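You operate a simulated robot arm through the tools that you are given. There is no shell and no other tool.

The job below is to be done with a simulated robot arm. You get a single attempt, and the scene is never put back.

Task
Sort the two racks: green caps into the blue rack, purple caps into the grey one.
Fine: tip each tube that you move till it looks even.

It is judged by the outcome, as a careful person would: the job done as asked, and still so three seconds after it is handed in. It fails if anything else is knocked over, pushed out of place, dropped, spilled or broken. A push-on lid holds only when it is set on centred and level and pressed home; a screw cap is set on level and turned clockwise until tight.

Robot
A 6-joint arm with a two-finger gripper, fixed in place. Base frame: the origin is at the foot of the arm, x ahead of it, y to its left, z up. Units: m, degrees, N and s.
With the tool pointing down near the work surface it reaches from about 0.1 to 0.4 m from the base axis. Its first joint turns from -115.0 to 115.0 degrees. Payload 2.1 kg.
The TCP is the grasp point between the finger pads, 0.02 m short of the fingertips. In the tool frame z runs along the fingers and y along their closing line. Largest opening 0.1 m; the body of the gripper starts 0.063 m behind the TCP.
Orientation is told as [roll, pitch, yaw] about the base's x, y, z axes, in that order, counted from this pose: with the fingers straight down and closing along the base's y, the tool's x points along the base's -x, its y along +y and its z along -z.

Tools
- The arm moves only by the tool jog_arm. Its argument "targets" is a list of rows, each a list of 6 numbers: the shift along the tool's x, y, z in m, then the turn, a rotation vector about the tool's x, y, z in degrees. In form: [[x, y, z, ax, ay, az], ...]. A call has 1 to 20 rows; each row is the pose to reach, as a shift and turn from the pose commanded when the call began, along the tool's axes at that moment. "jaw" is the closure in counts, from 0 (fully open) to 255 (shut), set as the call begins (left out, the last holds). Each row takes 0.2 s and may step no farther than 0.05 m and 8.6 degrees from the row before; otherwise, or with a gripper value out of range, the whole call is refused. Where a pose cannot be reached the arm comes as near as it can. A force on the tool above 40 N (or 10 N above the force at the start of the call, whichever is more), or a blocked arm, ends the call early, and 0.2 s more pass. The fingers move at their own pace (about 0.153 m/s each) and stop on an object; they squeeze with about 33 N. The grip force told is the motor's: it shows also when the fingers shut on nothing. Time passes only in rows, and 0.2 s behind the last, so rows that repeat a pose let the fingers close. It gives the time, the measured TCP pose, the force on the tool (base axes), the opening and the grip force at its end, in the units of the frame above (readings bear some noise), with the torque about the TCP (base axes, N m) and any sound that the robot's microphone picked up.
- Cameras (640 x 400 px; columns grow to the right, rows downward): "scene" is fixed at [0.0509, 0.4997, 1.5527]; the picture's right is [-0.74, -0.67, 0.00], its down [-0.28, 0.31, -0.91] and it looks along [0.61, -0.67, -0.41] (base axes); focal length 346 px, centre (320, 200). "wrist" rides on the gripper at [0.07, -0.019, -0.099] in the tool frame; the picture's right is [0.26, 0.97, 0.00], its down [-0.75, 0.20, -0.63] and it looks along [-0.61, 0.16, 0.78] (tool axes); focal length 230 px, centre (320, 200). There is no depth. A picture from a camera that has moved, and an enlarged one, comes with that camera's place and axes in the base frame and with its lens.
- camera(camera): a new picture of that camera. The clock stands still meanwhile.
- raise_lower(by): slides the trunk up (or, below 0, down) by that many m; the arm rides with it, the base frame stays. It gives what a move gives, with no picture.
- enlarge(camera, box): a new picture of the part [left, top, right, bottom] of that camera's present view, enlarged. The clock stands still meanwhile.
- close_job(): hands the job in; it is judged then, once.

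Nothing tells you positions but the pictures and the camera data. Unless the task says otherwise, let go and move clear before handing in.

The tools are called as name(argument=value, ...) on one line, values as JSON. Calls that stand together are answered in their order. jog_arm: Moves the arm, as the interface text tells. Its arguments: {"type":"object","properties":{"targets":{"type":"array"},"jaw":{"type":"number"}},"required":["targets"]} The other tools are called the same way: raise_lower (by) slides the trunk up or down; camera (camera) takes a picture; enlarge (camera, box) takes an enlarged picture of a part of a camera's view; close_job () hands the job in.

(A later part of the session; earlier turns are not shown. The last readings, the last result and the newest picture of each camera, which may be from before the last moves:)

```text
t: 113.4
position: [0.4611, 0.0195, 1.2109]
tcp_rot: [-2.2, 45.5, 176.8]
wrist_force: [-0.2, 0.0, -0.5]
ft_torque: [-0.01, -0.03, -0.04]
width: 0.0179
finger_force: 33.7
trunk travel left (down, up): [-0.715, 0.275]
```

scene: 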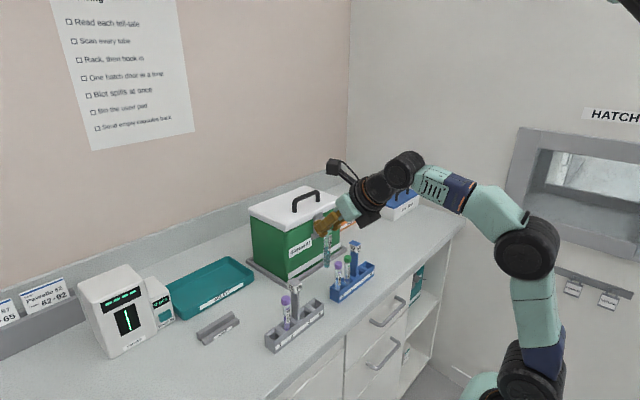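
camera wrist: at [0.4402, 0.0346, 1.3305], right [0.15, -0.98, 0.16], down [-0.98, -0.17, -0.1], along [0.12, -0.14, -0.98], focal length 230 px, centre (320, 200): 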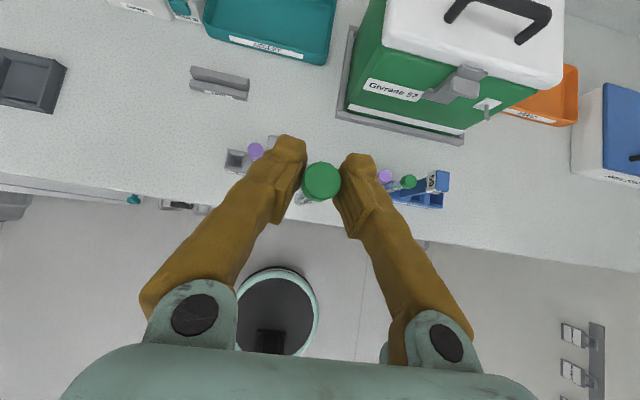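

The pose is settled. I'll swing the arm as a whole about the base axis by −30°, which keeps the wrist joints unchanged and carries the tube toward the blue rack, well above everything.

jog_arm(targets=[[0.0015, 0.0482, -0.0003, -4.278, 0.156, 4.2], [-0.0005, 0.0962, -0.0042, -8.556, 0.312, 8.4], [-0.006, 0.1437, -0.0116, -12.834, 0.468, 12.6], [-0.015, 0.1899, -0.0226, -17.112, 0.624, 16.8], [-0.0274, 0.2343, -0.0368, -21.39, 0.78, 21.0]])

camera(camera="wrist")

camera(camera="scene")

```text
t: 114.6
position: [0.4287, -0.195, 1.2112]
tcp_rot: [-2.1, 45.5, 146.5]
wrist_force: [-0.8, -0.5, 0.7]
ft_torque: [-0.02, 0.0, 0.01]
width: 0.018
finger_force: 32.9
out of reach, approached as far as the arm can: row 1, 2, 3, 4, 5
trunk travel left (down, up): [-0.715, 0.275]
```

```text
taken
camera wrist: at [0.4196, -0.169, 1.3305], right [-0.36, -0.92, 0.16], down [-0.93, 0.35, -0.1], along [0.04, -0.18, -0.98], focal length 230 px, centre (320, 200)
```

wrist: 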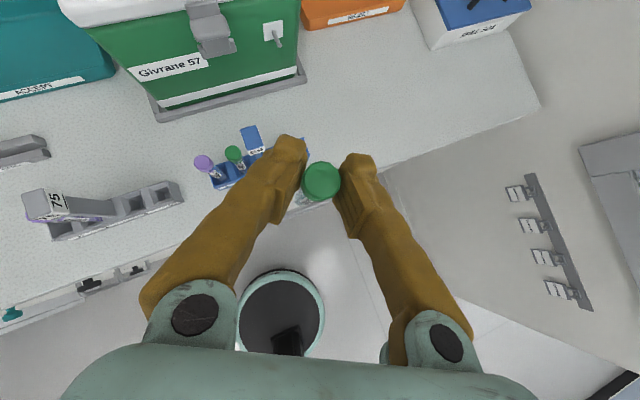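

```text
taken
```

scene: 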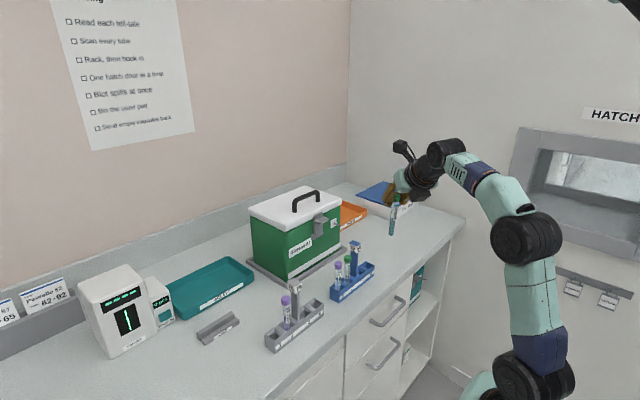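

The swing worked; the tube hangs upright near the blue rack. I'll zoom in on the rack from above and from the scene camera to measure slot 4.

enlarge(camera="wrist", box=[180, 110, 330, 220])

enlarge(camera="scene", box=[325, 235, 385, 305])

enlarge(camera="scene", box=[370, 170, 420, 250])

```text
3.64 times, centred on (255, 165) of wrist
camera zoom: at [0.4196, -0.169, 1.3305], right [-0.36, -0.92, 0.16], down [-0.93, 0.35, -0.1], along [0.04, -0.18, -0.98], focal length 837 px, centre (556, 327)
```

zoom: 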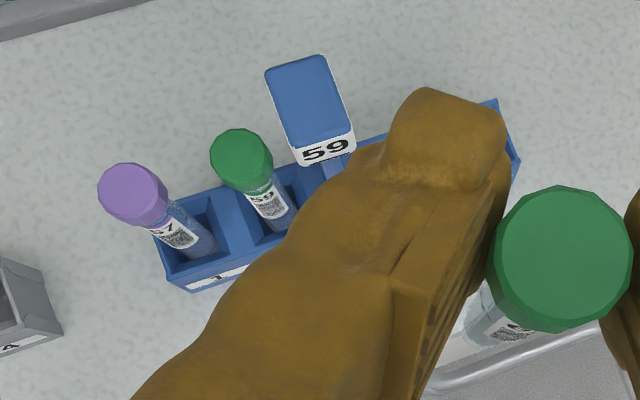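

```text
5.71 times, centred on (355, 270) of scene
camera zoom: at [0.0509, 0.4997, 1.5527], right [-0.74, -0.67, 0.0], down [-0.28, 0.31, -0.91], along [0.61, -0.67, -0.41], focal length 1975 px, centre (120, -200)
```

zoom: 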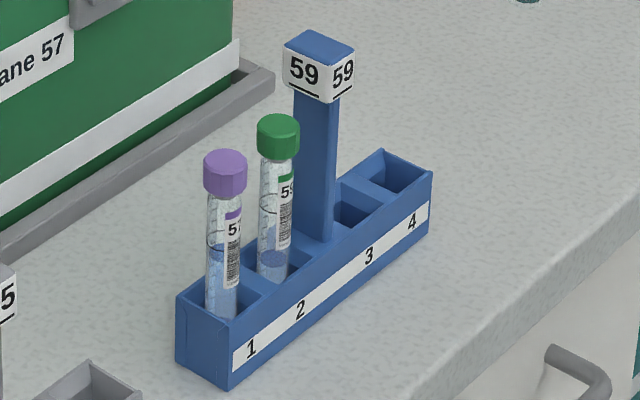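

```text
5.00 times, centred on (395, 210) of scene
camera zoom: at [0.0509, 0.4997, 1.5527], right [-0.74, -0.67, 0.0], down [-0.28, 0.31, -0.91], along [0.61, -0.67, -0.41], focal length 1728 px, centre (-55, 150)
```

zoom: 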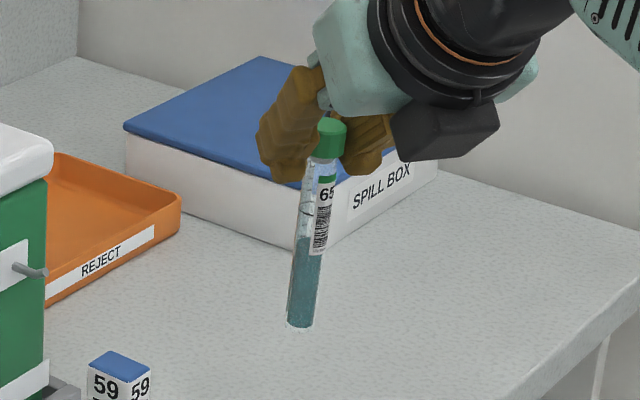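

The liquid in the tube is an even teal. Slot 4 of the blue rack is centred near (0.533, -0.243), and the tube leans about 4°. I'll lower the trunk by 0.08 m and trim the tool heading and tilt to straighten the tube.

raise_lower(by=-0.08)

jog_arm(targets=[[0, 0, 0, -4.45, 0.5, 1.15], [0, 0, 0, -8.9, 1.05, 2.3], [0, 0, 0, -8.9, 1.05, 2.3]])

camera(camera="wrist")

enlarge(camera="scene", box=[350, 190, 420, 290])

```text
t: 115.8
position: [0.429, -0.1901, 1.1316]
tcp_rot: [-2.1, 45.5, 146.5]
wrist_force: [-0.1, -0.1, -0.2]
ft_torque: [-0.02, -0.01, 0.01]
width: 0.0183
finger_force: 33.1
trunk travel left (down, up): [-0.635, 0.355]
```

```text
t: 116.5
position: [0.4285, -0.1921, 1.1313]
tcp_rot: [4.5, 46.6, 143.2]
wrist_force: [0.3, 0.6, 0.2]
ft_torque: [0.01, 0.02, -0.01]
width: 0.0181
finger_force: 32.6
trunk travel left (down, up): [-0.635, 0.355]
```

```text
taken
camera wrist: at [0.4276, -0.1573, 1.2484], right [-0.48, -0.85, 0.24], down [-0.88, 0.47, -0.1], along [-0.02, -0.26, -0.97], focal length 230 px, centre (320, 200)
```

wrist: 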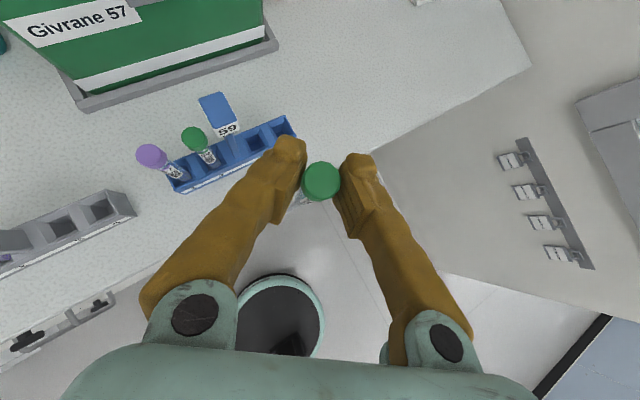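

```text
4.00 times, centred on (385, 240) of scene
camera zoom: at [0.0509, 0.4997, 1.5527], right [-0.74, -0.67, 0.0], down [-0.28, 0.31, -0.91], along [0.61, -0.67, -0.41], focal length 1382 px, centre (60, 40)
```

zoom: 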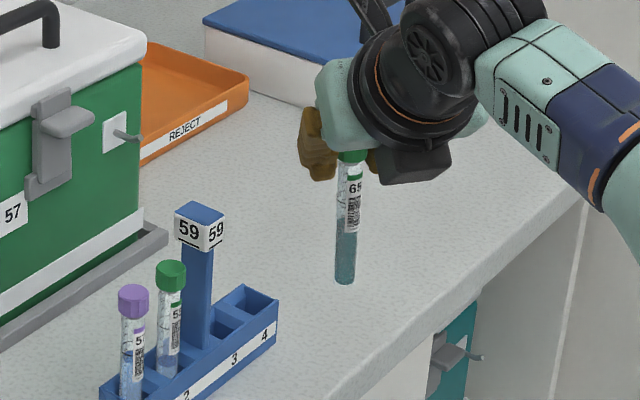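

I'll check the tube's lean more precisely with tight zooms from both cameras.

enlarge(camera="wrist", box=[260, 120, 380, 240])

enlarge(camera="scene", box=[380, 220, 405, 270])

enlarge(camera="wrist", box=[120, 80, 310, 210])

```text
3.33 times, centred on (320, 180) of wrist
camera zoom: at [0.4276, -0.1573, 1.2484], right [-0.48, -0.85, 0.24], down [-0.88, 0.47, -0.1], along [-0.02, -0.26, -0.97], focal length 767 px, centre (320, 267)
```

zoom: 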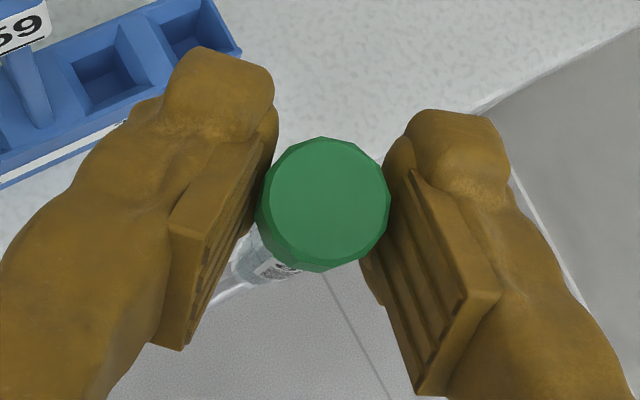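

```text
8.00 times, centred on (392, 245) of scene
camera zoom: at [0.0509, 0.4997, 1.5527], right [-0.74, -0.67, 0.0], down [-0.28, 0.31, -0.91], along [0.61, -0.67, -0.41], focal length 2765 px, centre (-260, -160)
```

zoom: 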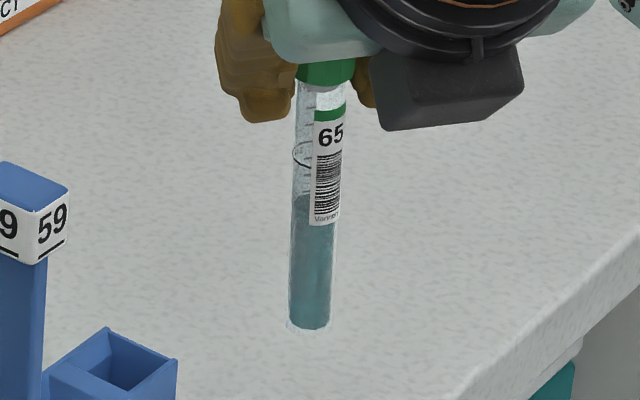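

```text
3.08 times, centred on (215, 145) of wrist
camera zoom: at [0.4276, -0.1573, 1.2484], right [-0.48, -0.85, 0.24], down [-0.88, 0.47, -0.1], along [-0.02, -0.26, -0.97], focal length 708 px, centre (643, 369)
```

zoom: 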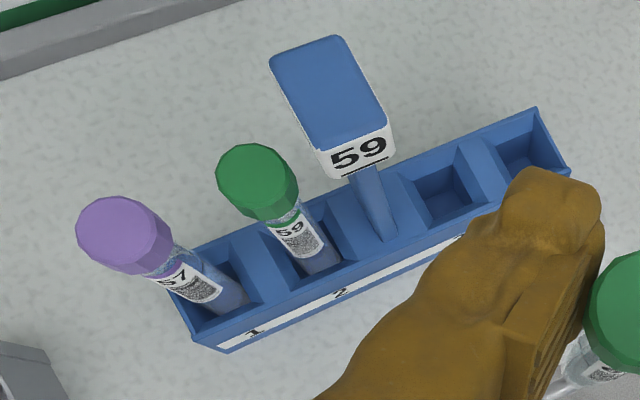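

The tube is within about 2° of vertical. The heading needs to be nearer −28° so the gripper body clears the blue post when I lower. I'll yaw back while moving above slot 4 at this safe height, and see whether it is reachable.

jog_arm(targets=[[0.0248, -0.0091, 0.0256, 3.63, 0.27, -3.43], [0.0496, -0.0183, 0.0512, 7.27, 0.54, -6.87], [0.0744, -0.0274, 0.0768, 10.9, 0.81, -10.3], [0.0744, -0.0274, 0.0768, 10.9, 0.81, -10.3]])

camera(camera="wrist")

camera(camera="scene")

```text
t: 117.5
position: [0.5114, -0.1795, 1.0949]
tcp_rot: [4.7, 46.7, 157.9]
wrist_force: [0.2, -1.1, -0.2]
ft_torque: [-0.01, -0.04, 0.0]
width: 0.018
finger_force: 33.3
out of reach, approached as far as the arm can: row 2, 3, 4
trunk travel left (down, up): [-0.635, 0.355]
```

```text
taken
camera wrist: at [0.5008, -0.1465, 1.2124], right [-0.25, -0.94, 0.24], down [-0.97, 0.23, -0.11], along [0.04, -0.26, -0.96], focal length 230 px, centre (320, 200)
```

wrist: 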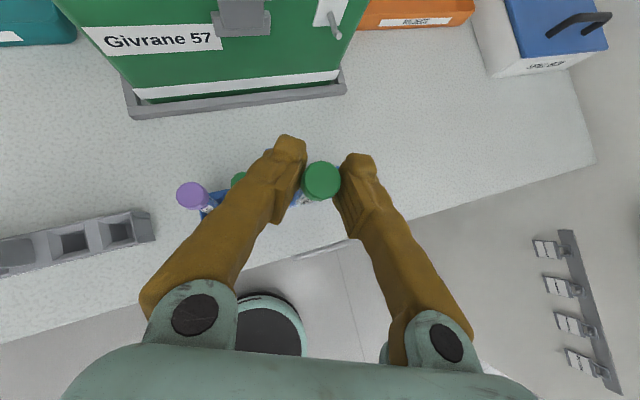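

```text
taken
```

scene: 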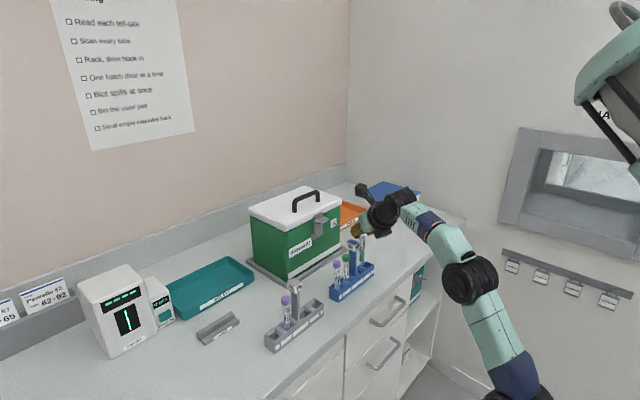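

The arm could not hold that heading, and the tube drifted close to the blue post. I'll go straight up with the trunk right away, which moves nothing sideways.

raise_lower(by=0.12)

camera(camera="scene")

enlarge(camera="scene", box=[320, 170, 420, 300])

```text
t: 119.0
position: [0.5123, -0.1783, 1.2163]
tcp_rot: [4.7, 46.8, 157.9]
wrist_force: [0.3, 0.5, 0.6]
ft_torque: [-0.01, 0.01, 0.01]
width: 0.0184
finger_force: 32.9
trunk travel left (down, up): [-0.755, 0.235]
```

```text
taken
```

scene: 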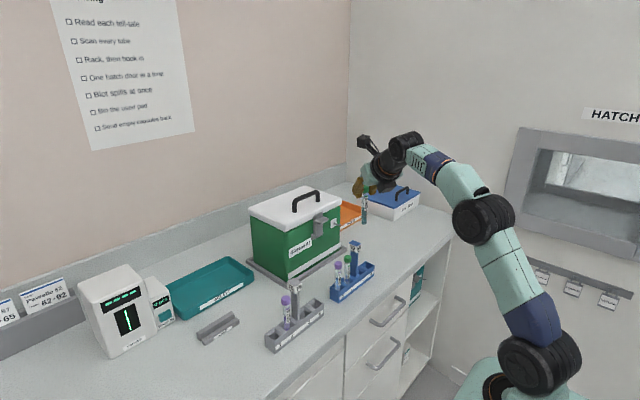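

```text
3.08 times, centred on (370, 235) of scene
camera zoom: at [0.0509, 0.4997, 1.5527], right [-0.74, -0.67, 0.0], down [-0.28, 0.31, -0.91], along [0.61, -0.67, -0.41], focal length 1063 px, centre (166, 92)
```

zoom: 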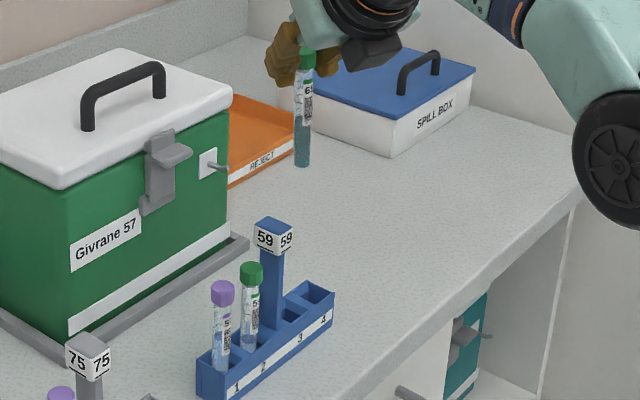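

Nothing was disturbed; the rack, post and tubes are all in place. I'll use a heading of about −33°, which keeps a few more degrees from the wrist limit and still clears the post. I'll approach slot 4 from the side away from the post, in small checked moves.

jog_arm(targets=[[-0.0164, 0.0291, 0.0186, -1.8, -0.14, 1.7], [-0.0328, 0.0582, 0.0372, -3.65, -0.28, 3.41], [-0.0328, 0.0582, 0.0372, -3.65, -0.28, 3.41]])

camera(camera="wrist")

```text
t: 119.8
position: [0.4908, -0.2327, 1.1685]
tcp_rot: [4.8, 46.8, 152.8]
wrist_force: [-0.2, -0.1, -0.6]
ft_torque: [0.02, 0.02, -0.01]
width: 0.0183
finger_force: 33.1
trunk travel left (down, up): [-0.755, 0.235]
```

```text
taken
camera wrist: at [0.4831, -0.1988, 1.2857], right [-0.34, -0.91, 0.24], down [-0.94, 0.32, -0.11], along [0.02, -0.26, -0.96], focal length 230 px, centre (320, 200)
```

wrist: 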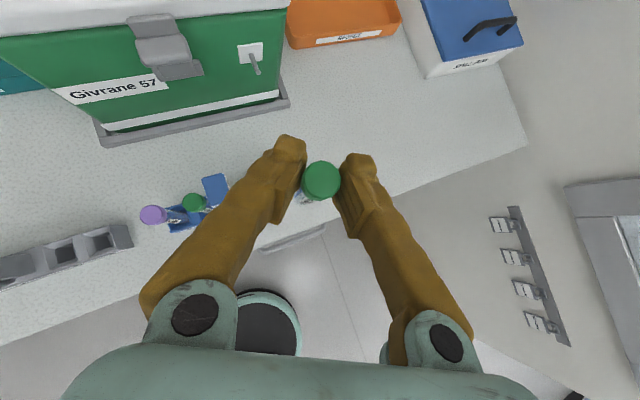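

Reachable and clear. I'll move on to directly above slot 4, staying about 9 cm above the rack top.

jog_arm(targets=[[-0.0052, -0.0075, 0.0295, 0, 0, 0], [-0.0103, -0.0149, 0.0589, 0, 0, 0], [-0.0103, -0.0149, 0.0589, 0, 0, 0]])

camera(camera="wrist")

enlarge(camera="scene", box=[320, 190, 410, 310])

```text
t: 120.7
position: [0.526, -0.2417, 1.1214]
tcp_rot: [4.7, 46.9, 152.9]
wrist_force: [0.2, -0.5, -0.3]
ft_torque: [0.03, -0.01, 0.02]
width: 0.0182
finger_force: 33.1
trunk travel left (down, up): [-0.755, 0.235]
```

```text
taken
camera wrist: at [0.5175, -0.2083, 1.2381], right [-0.33, -0.91, 0.24], down [-0.94, 0.31, -0.11], along [0.02, -0.26, -0.96], focal length 230 px, centre (320, 200)
```

wrist: 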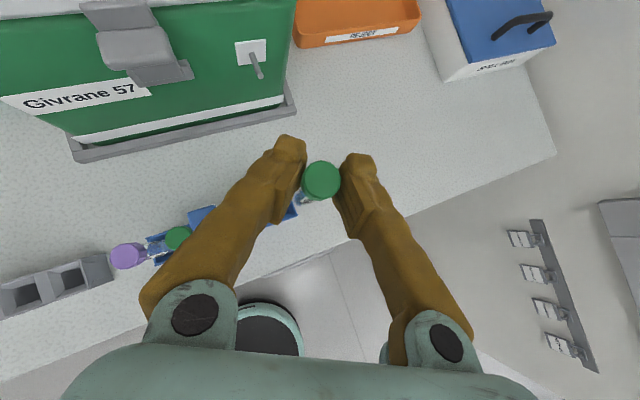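

```text
3.33 times, centred on (365, 250) of scene
camera zoom: at [0.0509, 0.4997, 1.5527], right [-0.74, -0.67, 0.0], down [-0.28, 0.31, -0.91], along [0.61, -0.67, -0.41], focal length 1152 px, centre (170, 33)
```

zoom: 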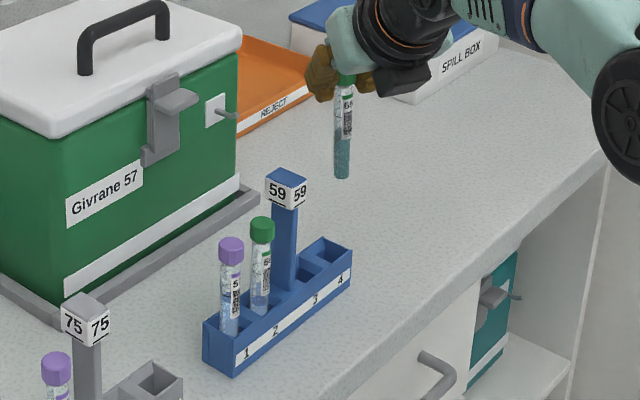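

The tube is above slot 4's region. I'll zoom in to measure its lower end against the slot from both cameras.

enlarge(camera="wrist", box=[230, 130, 350, 240])

enlarge(camera="scene", box=[340, 200, 390, 280])

```text
3.64 times, centred on (290, 185) of wrist
camera zoom: at [0.5175, -0.2083, 1.2381], right [-0.33, -0.91, 0.24], down [-0.94, 0.31, -0.11], along [0.02, -0.26, -0.96], focal length 837 px, centre (429, 254)
```

zoom: 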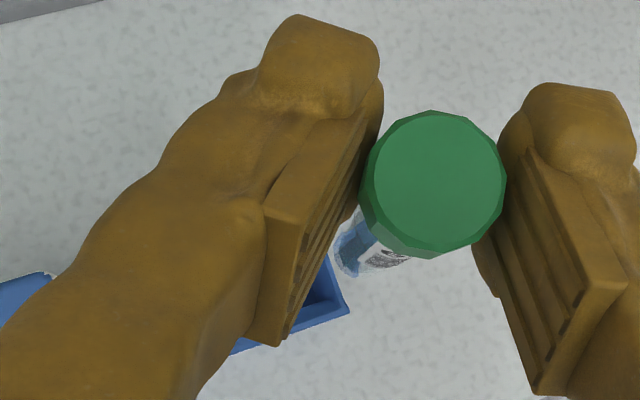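

```text
5.00 times, centred on (365, 240) of scene
camera zoom: at [0.0509, 0.4997, 1.5527], right [-0.74, -0.67, 0.0], down [-0.28, 0.31, -0.91], along [0.61, -0.67, -0.41], focal length 1728 px, centre (95, 0)
```

zoom: 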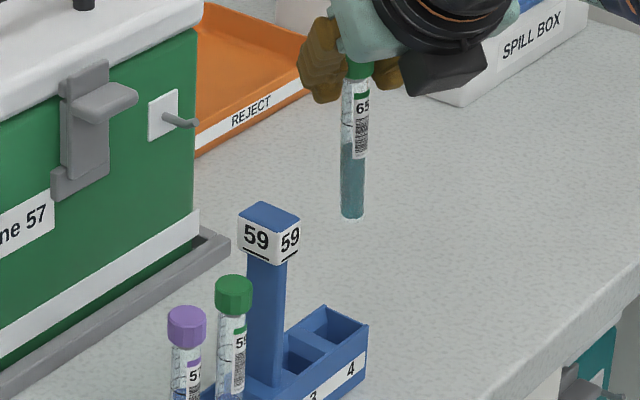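

The tube's lower end sits about 4 mm and 7 mm off the slot centre and leans about 3.5°. I'll trim the tilt and position, then lower with the trunk to just above the rack and re-check.

jog_arm(targets=[[0.0003, -0.0033, 0.0001, 1.8, -0.4, 1.9], [0.0003, -0.0033, 0.0001, 1.8, -0.4, 1.9]])

raise_lower(by=-0.058)

camera(camera="wrist")

enlarge(camera="scene", box=[330, 210, 400, 300])

enlarge(camera="wrist", box=[210, 130, 350, 260])

```text
t: 121.2
position: [0.5273, -0.2403, 1.1214]
tcp_rot: [0.8, 46.5, 150.1]
wrist_force: [0.2, 0.2, -0.4]
ft_torque: [-0.04, -0.01, 0.04]
width: 0.0181
finger_force: 33.5
trunk travel left (down, up): [-0.755, 0.235]
```

```text
t: 122.2
position: [0.5279, -0.2388, 1.0632]
tcp_rot: [0.8, 46.4, 150.1]
wrist_force: [0.0, -0.1, 0.3]
ft_torque: [0.02, -0.03, 0.0]
width: 0.0181
finger_force: 33.1
trunk travel left (down, up): [-0.697, 0.293]
```

```text
taken
camera wrist: at [0.5184, -0.2109, 1.1816], right [-0.34, -0.92, 0.2], down [-0.94, 0.32, -0.11], along [0.04, -0.22, -0.97], focal length 230 px, centre (320, 200)
```

wrist: 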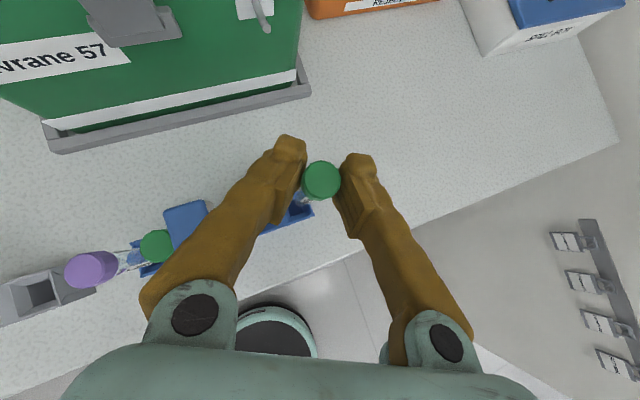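

```text
4.44 times, centred on (365, 255) of scene
camera zoom: at [0.0509, 0.4997, 1.5527], right [-0.74, -0.67, 0.0], down [-0.28, 0.31, -0.91], along [0.61, -0.67, -0.41], focal length 1536 px, centre (120, -44)
```

zoom: 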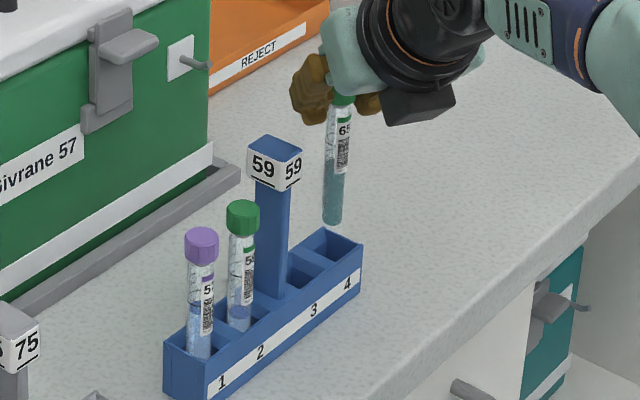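

```text
3.08 times, centred on (280, 195) of wrist
camera zoom: at [0.5184, -0.2109, 1.1816], right [-0.34, -0.92, 0.2], down [-0.94, 0.32, -0.11], along [0.04, -0.22, -0.97], focal length 708 px, centre (443, 215)
```

zoom: 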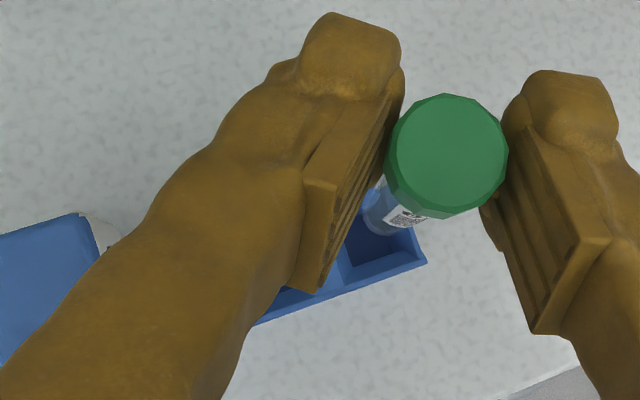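

The tube's end hovers right over slot 4 in both views, within about 2 mm. I'll lower in small trunk steps, watching the force and the gap to the post.

raise_lower(by=-0.022)

enlarge(camera="scene", box=[330, 220, 400, 300])

enlarge(camera="wrist", box=[130, 130, 350, 270])

```text
t: 122.9
position: [0.5251, -0.2368, 1.0486]
tcp_rot: [0.8, 47.4, 150.2]
wrist_force: [3.9, 1.9, 29.6]
ft_torque: [-0.3, -0.61, 0.07]
width: 0.0183
finger_force: 33.1
trunk travel left (down, up): [-0.675, 0.315]
```

```text
5.00 times, centred on (365, 260) of scene
camera zoom: at [0.0509, 0.4997, 1.5527], right [-0.74, -0.67, 0.0], down [-0.28, 0.31, -0.91], along [0.61, -0.67, -0.41], focal length 1728 px, centre (95, -100)
```

zoom: 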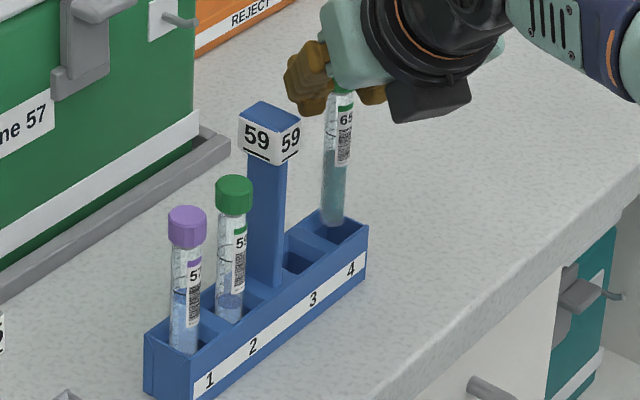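

```text
2.86 times, centred on (240, 200) of wrist
camera zoom: at [0.5143, -0.2069, 1.1663], right [-0.34, -0.92, 0.2], down [-0.94, 0.32, -0.12], along [0.05, -0.23, -0.97], focal length 657 px, centre (549, 200)
```

zoom: 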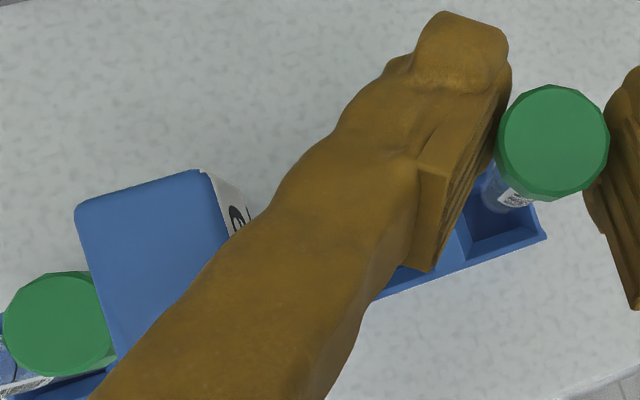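

Contact: 30 N upward, so the tube end is landing on the rim rather than in the slot. I'll raise off it at once and re-measure.

raise_lower(by=0.02)

enlarge(camera="wrist", box=[250, 150, 350, 230])

enlarge(camera="scene", box=[350, 225, 385, 280])

```text
t: 123.6
position: [0.5272, -0.2403, 1.0606]
tcp_rot: [0.9, 46.3, 150.2]
wrist_force: [0.6, 0.8, -0.3]
ft_torque: [0.0, 0.03, 0.03]
width: 0.0182
finger_force: 32.7
trunk travel left (down, up): [-0.695, 0.295]
```

```text
5.00 times, centred on (300, 190) of wrist
camera zoom: at [0.5176, -0.2107, 1.1785], right [-0.34, -0.92, 0.2], down [-0.94, 0.32, -0.11], along [0.03, -0.22, -0.97], focal length 1150 px, centre (420, 250)
```

zoom: 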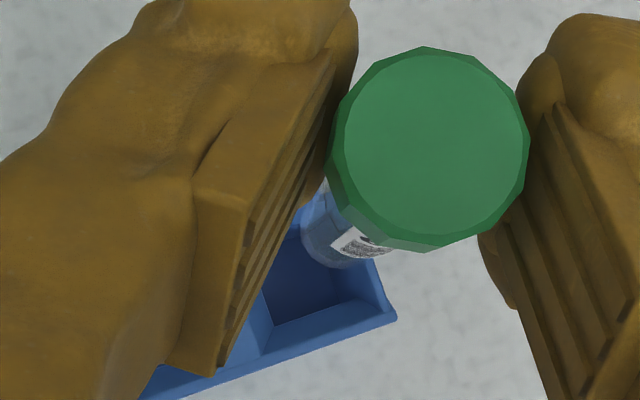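

```text
7.27 times, centred on (368, 252) of scene
camera zoom: at [0.0509, 0.4997, 1.5527], right [-0.74, -0.67, 0.0], down [-0.28, 0.31, -0.91], along [0.61, -0.67, -0.41], focal length 2514 px, centre (-26, -182)
```

zoom: 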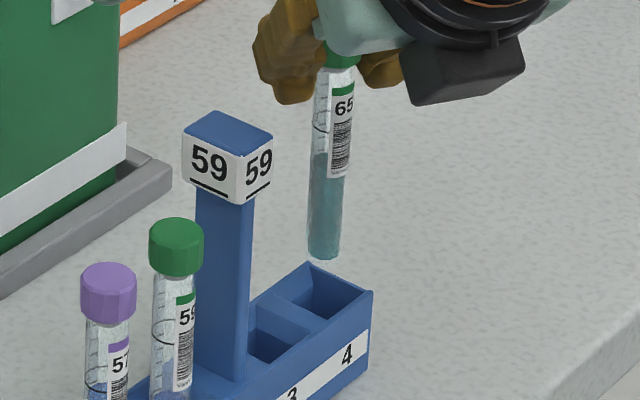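

Both cameras now agree that the tube's end is about 4 mm too far in x and 7 mm too far toward −y of the slot centre, mostly from a 4° lean. Straightening the lean will bring it over the slot.

jog_arm(targets=[[-0.0006, 0.0005, -0.0006, 1.6, -3.2, 1.6], [-0.0006, 0.0005, -0.0006, 1.6, -3.2, 1.6]])

enlarge(camera="wrist", box=[250, 150, 350, 230])

enlarge(camera="scene", box=[350, 225, 385, 280])

```text
t: 124.2
position: [0.5283, -0.2347, 1.0609]
tcp_rot: [-2.2, 43.3, 147.5]
wrist_force: [-0.3, 0.5, -0.6]
ft_torque: [0.02, -0.01, -0.05]
width: 0.0178
finger_force: 32.8
out of reach, approached as far as the arm can: row 1, 2
trunk travel left (down, up): [-0.695, 0.295]
```

```text
5.00 times, centred on (300, 190) of wrist
camera zoom: at [0.5224, -0.2129, 1.1804], right [-0.34, -0.93, 0.15], down [-0.94, 0.33, -0.06], along [0.01, -0.16, -0.99], focal length 1150 px, centre (420, 250)
```

zoom: 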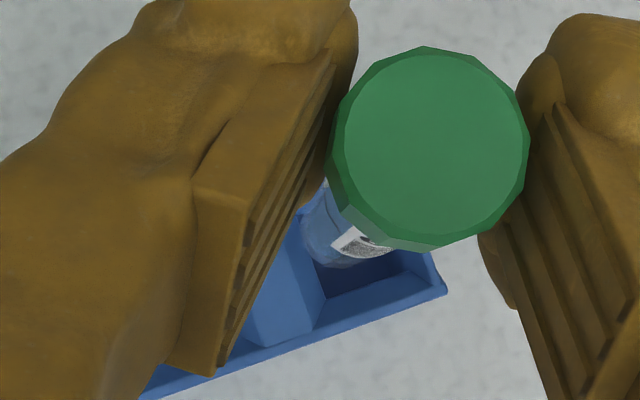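

```text
7.27 times, centred on (368, 252) of scene
camera zoom: at [0.0509, 0.4997, 1.5527], right [-0.74, -0.67, 0.0], down [-0.28, 0.31, -0.91], along [0.61, -0.67, -0.41], focal length 2514 px, centre (-26, -182)
```

zoom: 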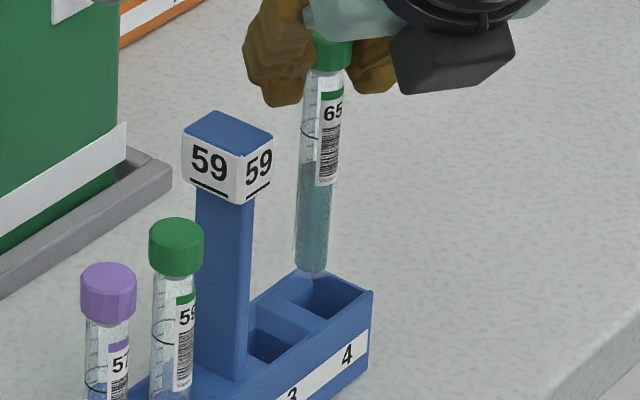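

Now the tube is nearly vertical, and both views agree it needs about 2 mm in −x and 4.5 mm in −y. I'll apply that with a small yaw to stay off the wrist limit.

jog_arm(targets=[[0.0005, 0.0049, 0.0003, -2.4, 0.1, 2.55], [0.0005, 0.0049, 0.0003, -2.4, 0.1, 2.55]])

enlarge(camera="wrist", box=[250, 150, 350, 230])

enlarge(camera="scene", box=[350, 225, 385, 280])

```text
t: 124.8
position: [0.5268, -0.2392, 1.0611]
tcp_rot: [-2.3, 43.2, 144.4]
wrist_force: [0.8, 0.1, 0.0]
ft_torque: [0.02, -0.01, -0.02]
width: 0.0182
finger_force: 32.8
trunk travel left (down, up): [-0.695, 0.295]
```

```text
5.00 times, centred on (300, 190) of wrist
camera zoom: at [0.5214, -0.2173, 1.181], right [-0.39, -0.91, 0.15], down [-0.92, 0.38, -0.06], along [0.0, -0.16, -0.99], focal length 1150 px, centre (420, 250)
```

zoom: 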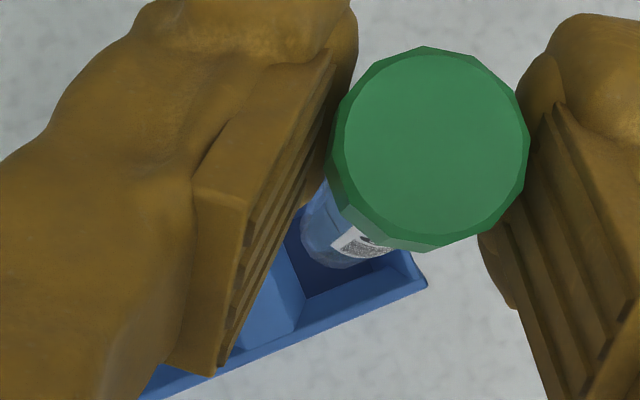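

```text
7.27 times, centred on (368, 252) of scene
camera zoom: at [0.0509, 0.4997, 1.5527], right [-0.74, -0.67, 0.0], down [-0.28, 0.31, -0.91], along [0.61, -0.67, -0.41], focal length 2514 px, centre (-26, -182)
```

zoom: 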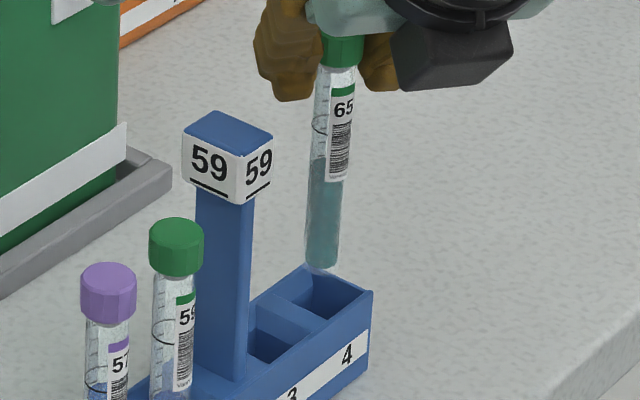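

The tube's end is now centred over slot 4 to about 1 mm in both views. I'll lower in a small trunk step.

raise_lower(by=-0.022)

enlarge(camera="scene", box=[345, 220, 390, 285])

```text
t: 125.5
position: [0.5253, -0.2386, 1.0386]
tcp_rot: [-2.3, 43.3, 144.4]
wrist_force: [0.1, 0.5, 0.6]
ft_torque: [0.0, -0.01, 0.0]
width: 0.0181
finger_force: 32.9
trunk travel left (down, up): [-0.673, 0.317]
```

```text
6.15 times, centred on (368, 252) of scene
camera zoom: at [0.0509, 0.4997, 1.5527], right [-0.74, -0.67, 0.0], down [-0.28, 0.31, -0.91], along [0.61, -0.67, -0.41], focal length 2127 px, centre (28, -123)
```

zoom: 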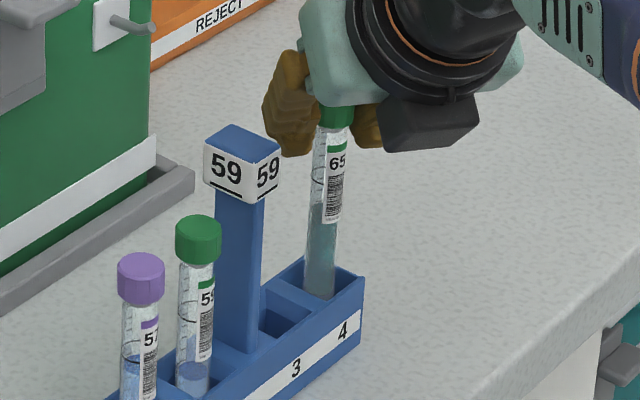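

No contact force: the end is inside the slot. I'll continue lowering in small steps.

raise_lower(by=-0.012)

enlarge(camera="scene", box=[345, 220, 390, 285])

camera(camera="wrist")

```text
t: 126.1
position: [0.5257, -0.2392, 1.0269]
tcp_rot: [-2.4, 43.3, 144.4]
wrist_force: [0.3, 0.4, -1.0]
ft_torque: [0.01, 0.05, 0.0]
width: 0.0181
finger_force: 33.0
trunk travel left (down, up): [-0.661, 0.329]
```

```text
6.15 times, centred on (368, 252) of scene
camera zoom: at [0.0509, 0.4997, 1.5527], right [-0.74, -0.67, 0.0], down [-0.28, 0.31, -0.91], along [0.61, -0.67, -0.41], focal length 2127 px, centre (28, -123)
```

zoom: 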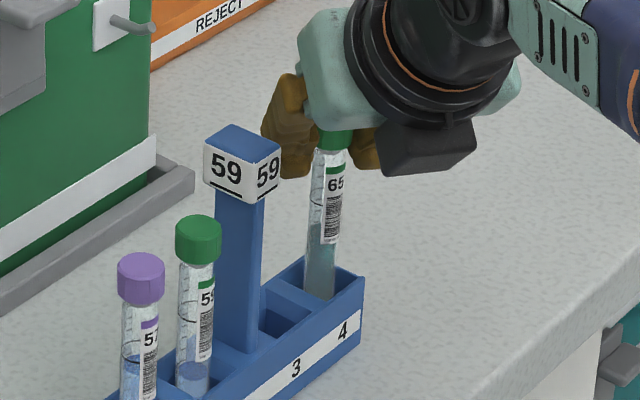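

```text
taken
camera wrist: at [0.5212, -0.2174, 1.147], right [-0.39, -0.91, 0.15], down [-0.92, 0.38, -0.06], along [0.0, -0.16, -0.99], focal length 230 px, centre (320, 200)
```

wrist: 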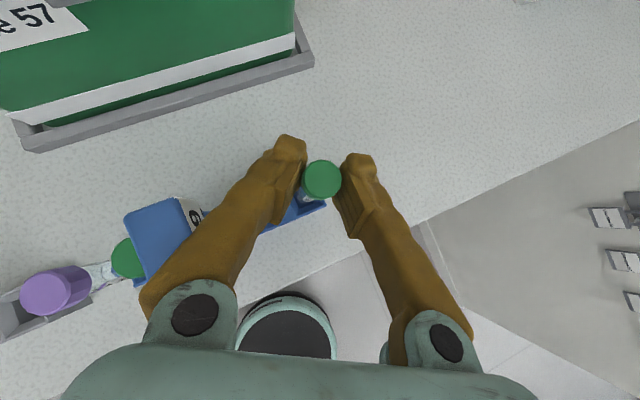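

There is still no contact force and the gripper clears the sign. I'll lower another 7 mm.

raise_lower(by=-0.007)

enlarge(camera="scene", box=[345, 220, 390, 285])

```text
t: 126.6
position: [0.5261, -0.2394, 1.0199]
tcp_rot: [-2.3, 43.3, 144.4]
wrist_force: [0.1, 0.8, 0.1]
ft_torque: [-0.02, 0.0, -0.01]
width: 0.0182
finger_force: 32.4
trunk travel left (down, up): [-0.654, 0.336]
```

```text
6.15 times, centred on (368, 252) of scene
camera zoom: at [0.0509, 0.4997, 1.5527], right [-0.74, -0.67, 0.0], down [-0.28, 0.31, -0.91], along [0.61, -0.67, -0.41], focal length 2127 px, centre (28, -123)
```

zoom: 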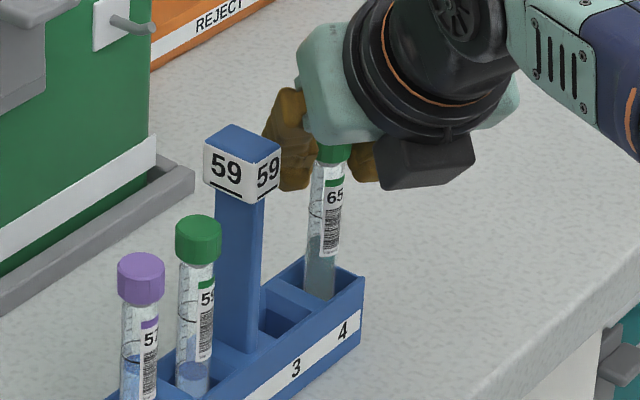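

Still free. I'll lower in 4 mm steps until it seats.

raise_lower(by=-0.004)

```text
t: 127.2
position: [0.5254, -0.2391, 1.0161]
tcp_rot: [-2.4, 43.4, 144.4]
wrist_force: [0.0, -0.3, -0.6]
ft_torque: [-0.02, -0.03, 0.0]
width: 0.0182
finger_force: 33.2
trunk travel left (down, up): [-0.65, 0.34]
```

raise_lower(by=-0.003)

enlarge(camera="scene", box=[345, 220, 390, 285])

```text
t: 127.7
position: [0.5269, -0.2389, 1.0143]
tcp_rot: [-2.4, 43.4, 144.4]
wrist_force: [0.0, -0.3, 2.6]
ft_torque: [-0.04, -0.06, 0.01]
width: 0.018
finger_force: 33.2
trunk travel left (down, up): [-0.647, 0.343]
```

```text
6.15 times, centred on (368, 252) of scene
camera zoom: at [0.0509, 0.4997, 1.5527], right [-0.74, -0.67, 0.0], down [-0.28, 0.31, -0.91], along [0.61, -0.67, -0.41], focal length 2127 px, centre (28, -123)
```

zoom: 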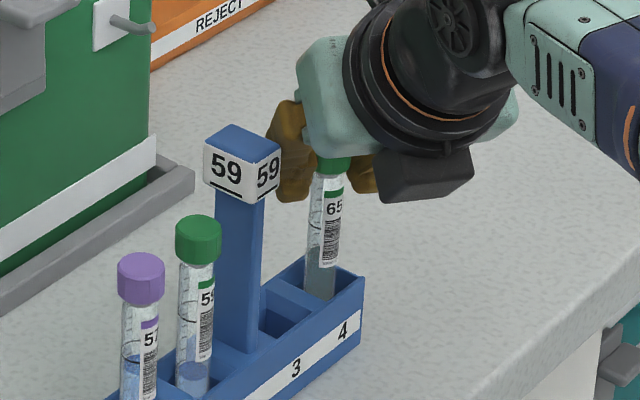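

It has seated: a light 2.6 N from the slot floor. I'll open the jaws a little to release the cap.

jog_arm(targets=[[0, 0, 0, 0, 0, 0], [0, 0, 0, 0, 0, 0]], jaw=168)

enlarge(camera="scene", box=[345, 220, 390, 285])

enlarge(camera="wrist", box=[210, 130, 390, 250])

```text
t: 128.3
position: [0.5259, -0.2393, 1.0125]
tcp_rot: [-2.3, 43.2, 144.4]
wrist_force: [-0.2, 0.5, -0.4]
ft_torque: [-0.01, 0.01, 0.0]
width: 0.0343
finger_force: 0.0
trunk travel left (down, up): [-0.647, 0.343]
```

```text
6.15 times, centred on (368, 252) of scene
camera zoom: at [0.0509, 0.4997, 1.5527], right [-0.74, -0.67, 0.0], down [-0.28, 0.31, -0.91], along [0.61, -0.67, -0.41], focal length 2127 px, centre (28, -123)
```

zoom: 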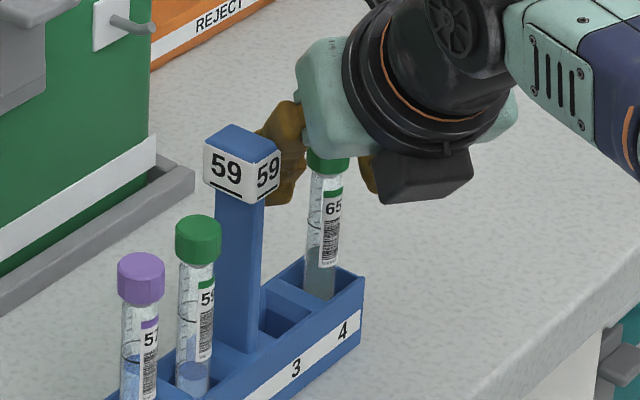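

```text
3.33 times, centred on (300, 190) of wrist
camera zoom: at [0.5213, -0.2174, 1.1329], right [-0.39, -0.91, 0.15], down [-0.92, 0.38, -0.06], along [0.0, -0.16, -0.99], focal length 767 px, centre (387, 233)
```

zoom: 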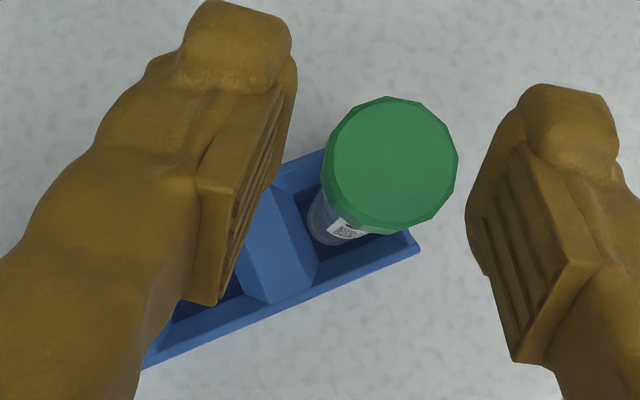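

The green tube stands free in blue slot 4 with the fingers clear on both sides. I'll rise straight up with the trunk.

raise_lower(by=0.15)

camera(camera="scene")

enlarge(camera="scene", box=[320, 225, 400, 310])

```text
t: 130.0
position: [0.5268, -0.2395, 1.1633]
tcp_rot: [-2.3, 43.4, 144.4]
wrist_force: [0.9, 0.4, -0.2]
ft_torque: [-0.01, 0.0, 0.02]
width: 0.0341
finger_force: 0.0
trunk travel left (down, up): [-0.797, 0.193]
```

```text
taken
```

scene: 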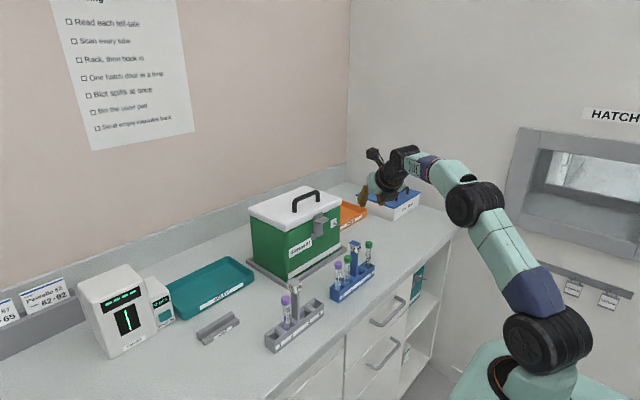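

```text
4.71 times, centred on (360, 268) of scene
camera zoom: at [0.0509, 0.4997, 1.5527], right [-0.74, -0.67, 0.0], down [-0.28, 0.31, -0.91], along [0.61, -0.67, -0.41], focal length 1626 px, centre (132, -118)
```

zoom: 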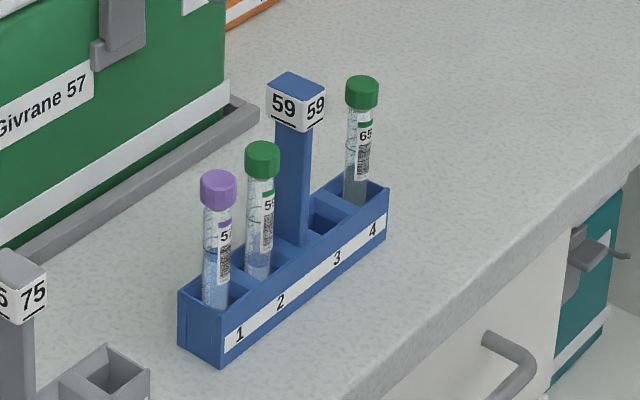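

The green tube is safely in blue slot 4, and all the others are undisturbed. Next is the purple tube (57) from blue slot 1. I'll first roll the empty gripper back to its neutral roll here, well above the racks.

jog_arm(targets=[[0, 0, 0, 0, 0, 8.5], [0, 0, 0, 0, 0, 17], [0, 0, 0, 0, 0, 25.5], [0, 0, 0, 0, 0, 34], [0, 0, 0, 0, 0, 42.5], [0, 0, 0, 0, 0, 51], [0, 0, 0, 0, 0, 59.5], [0, 0, 0, 0, 0, 68], [0, 0, 0, 0, 0, 76.5], [0, 0, 0, 0, 0, 85], [0, 0, 0, 0, 0, 93.5], [0, 0, 0, 0, 0, 102], [0, 0, 0, 0, 0, 110.5], [0, 0, 0, 0, 0, 119], [0, 0, 0, 0, 0, 127.5], [0, 0, 0, 0, 0, 136], [0, 0, 0, 0, 0, 144.5], [0, 0, 0, 0, 0, 153], [0, 0, 0, 0, 0, 161.5], [0, 0, 0, 0, 0, 170]])

camera(camera="scene")

```text
t: 134.2
position: [0.5265, -0.239, 1.1631]
tcp_rot: [-6.9, -43.0, -22.1]
wrist_force: [0.3, -0.5, 0.3]
ft_torque: [0.01, -0.01, -0.02]
width: 0.034
finger_force: 0.0
trunk travel left (down, up): [-0.797, 0.193]
```

```text
taken
```

scene: 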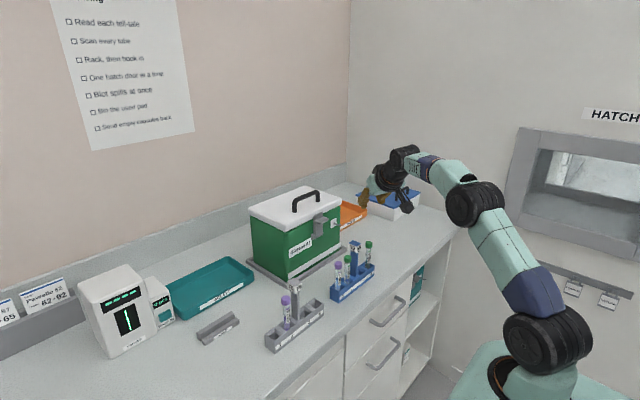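

The wrist is nearly neutral. I'll square it to heading 0 and back away to a spot in front of the blue rack's slot 1, still high.

jog_arm(targets=[[0.0194, 0.0169, -0.0202, -4.45, -0.59, -3.16], [0.0388, 0.0339, -0.0405, -8.9, -1.19, -6.31], [0.0581, 0.0508, -0.0607, -13.35, -1.78, -9.47], [0.0775, 0.0678, -0.081, -17.8, -2.38, -12.62], [0.0969, 0.0847, -0.1012, -22.25, -2.97, -15.78], [0.0969, 0.0847, -0.1012, -22.25, -2.97, -15.78]])

camera(camera="scene")

camera(camera="wrist")

```text
t: 135.6
position: [0.4415, -0.0999, 1.1641]
tcp_rot: [0.1, -45.0, 0.1]
wrist_force: [0.9, 0.3, 0.4]
ft_torque: [0.01, -0.02, 0.02]
width: 0.0341
finger_force: 0.1
trunk travel left (down, up): [-0.797, 0.193]
```

```text
taken
```

scene: 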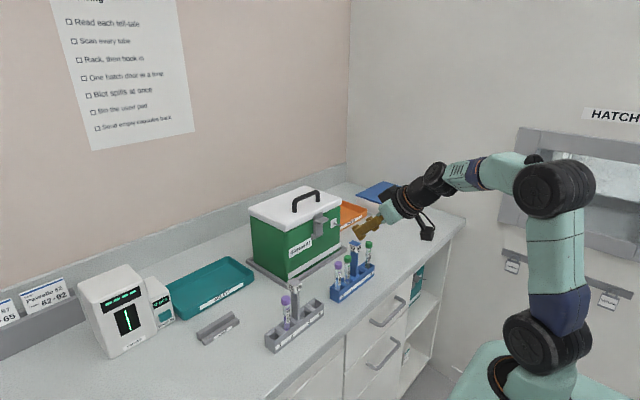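

```text
taken
camera wrist: at [0.3234, -0.1183, 1.1846], right [-0.19, 0.97, -0.18], down [0.09, 0.2, 0.98], along [0.98, 0.17, -0.12], focal length 230 px, centre (320, 200)
```

wrist: 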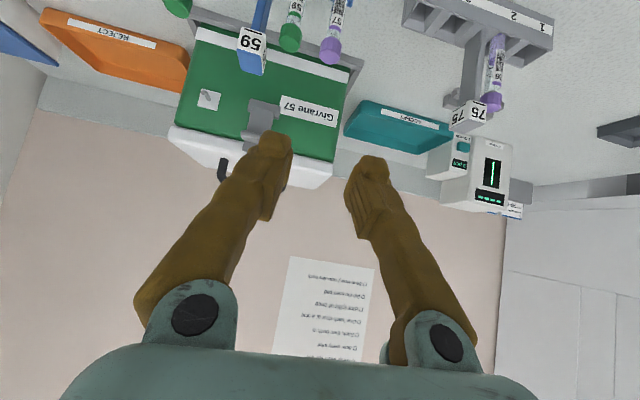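

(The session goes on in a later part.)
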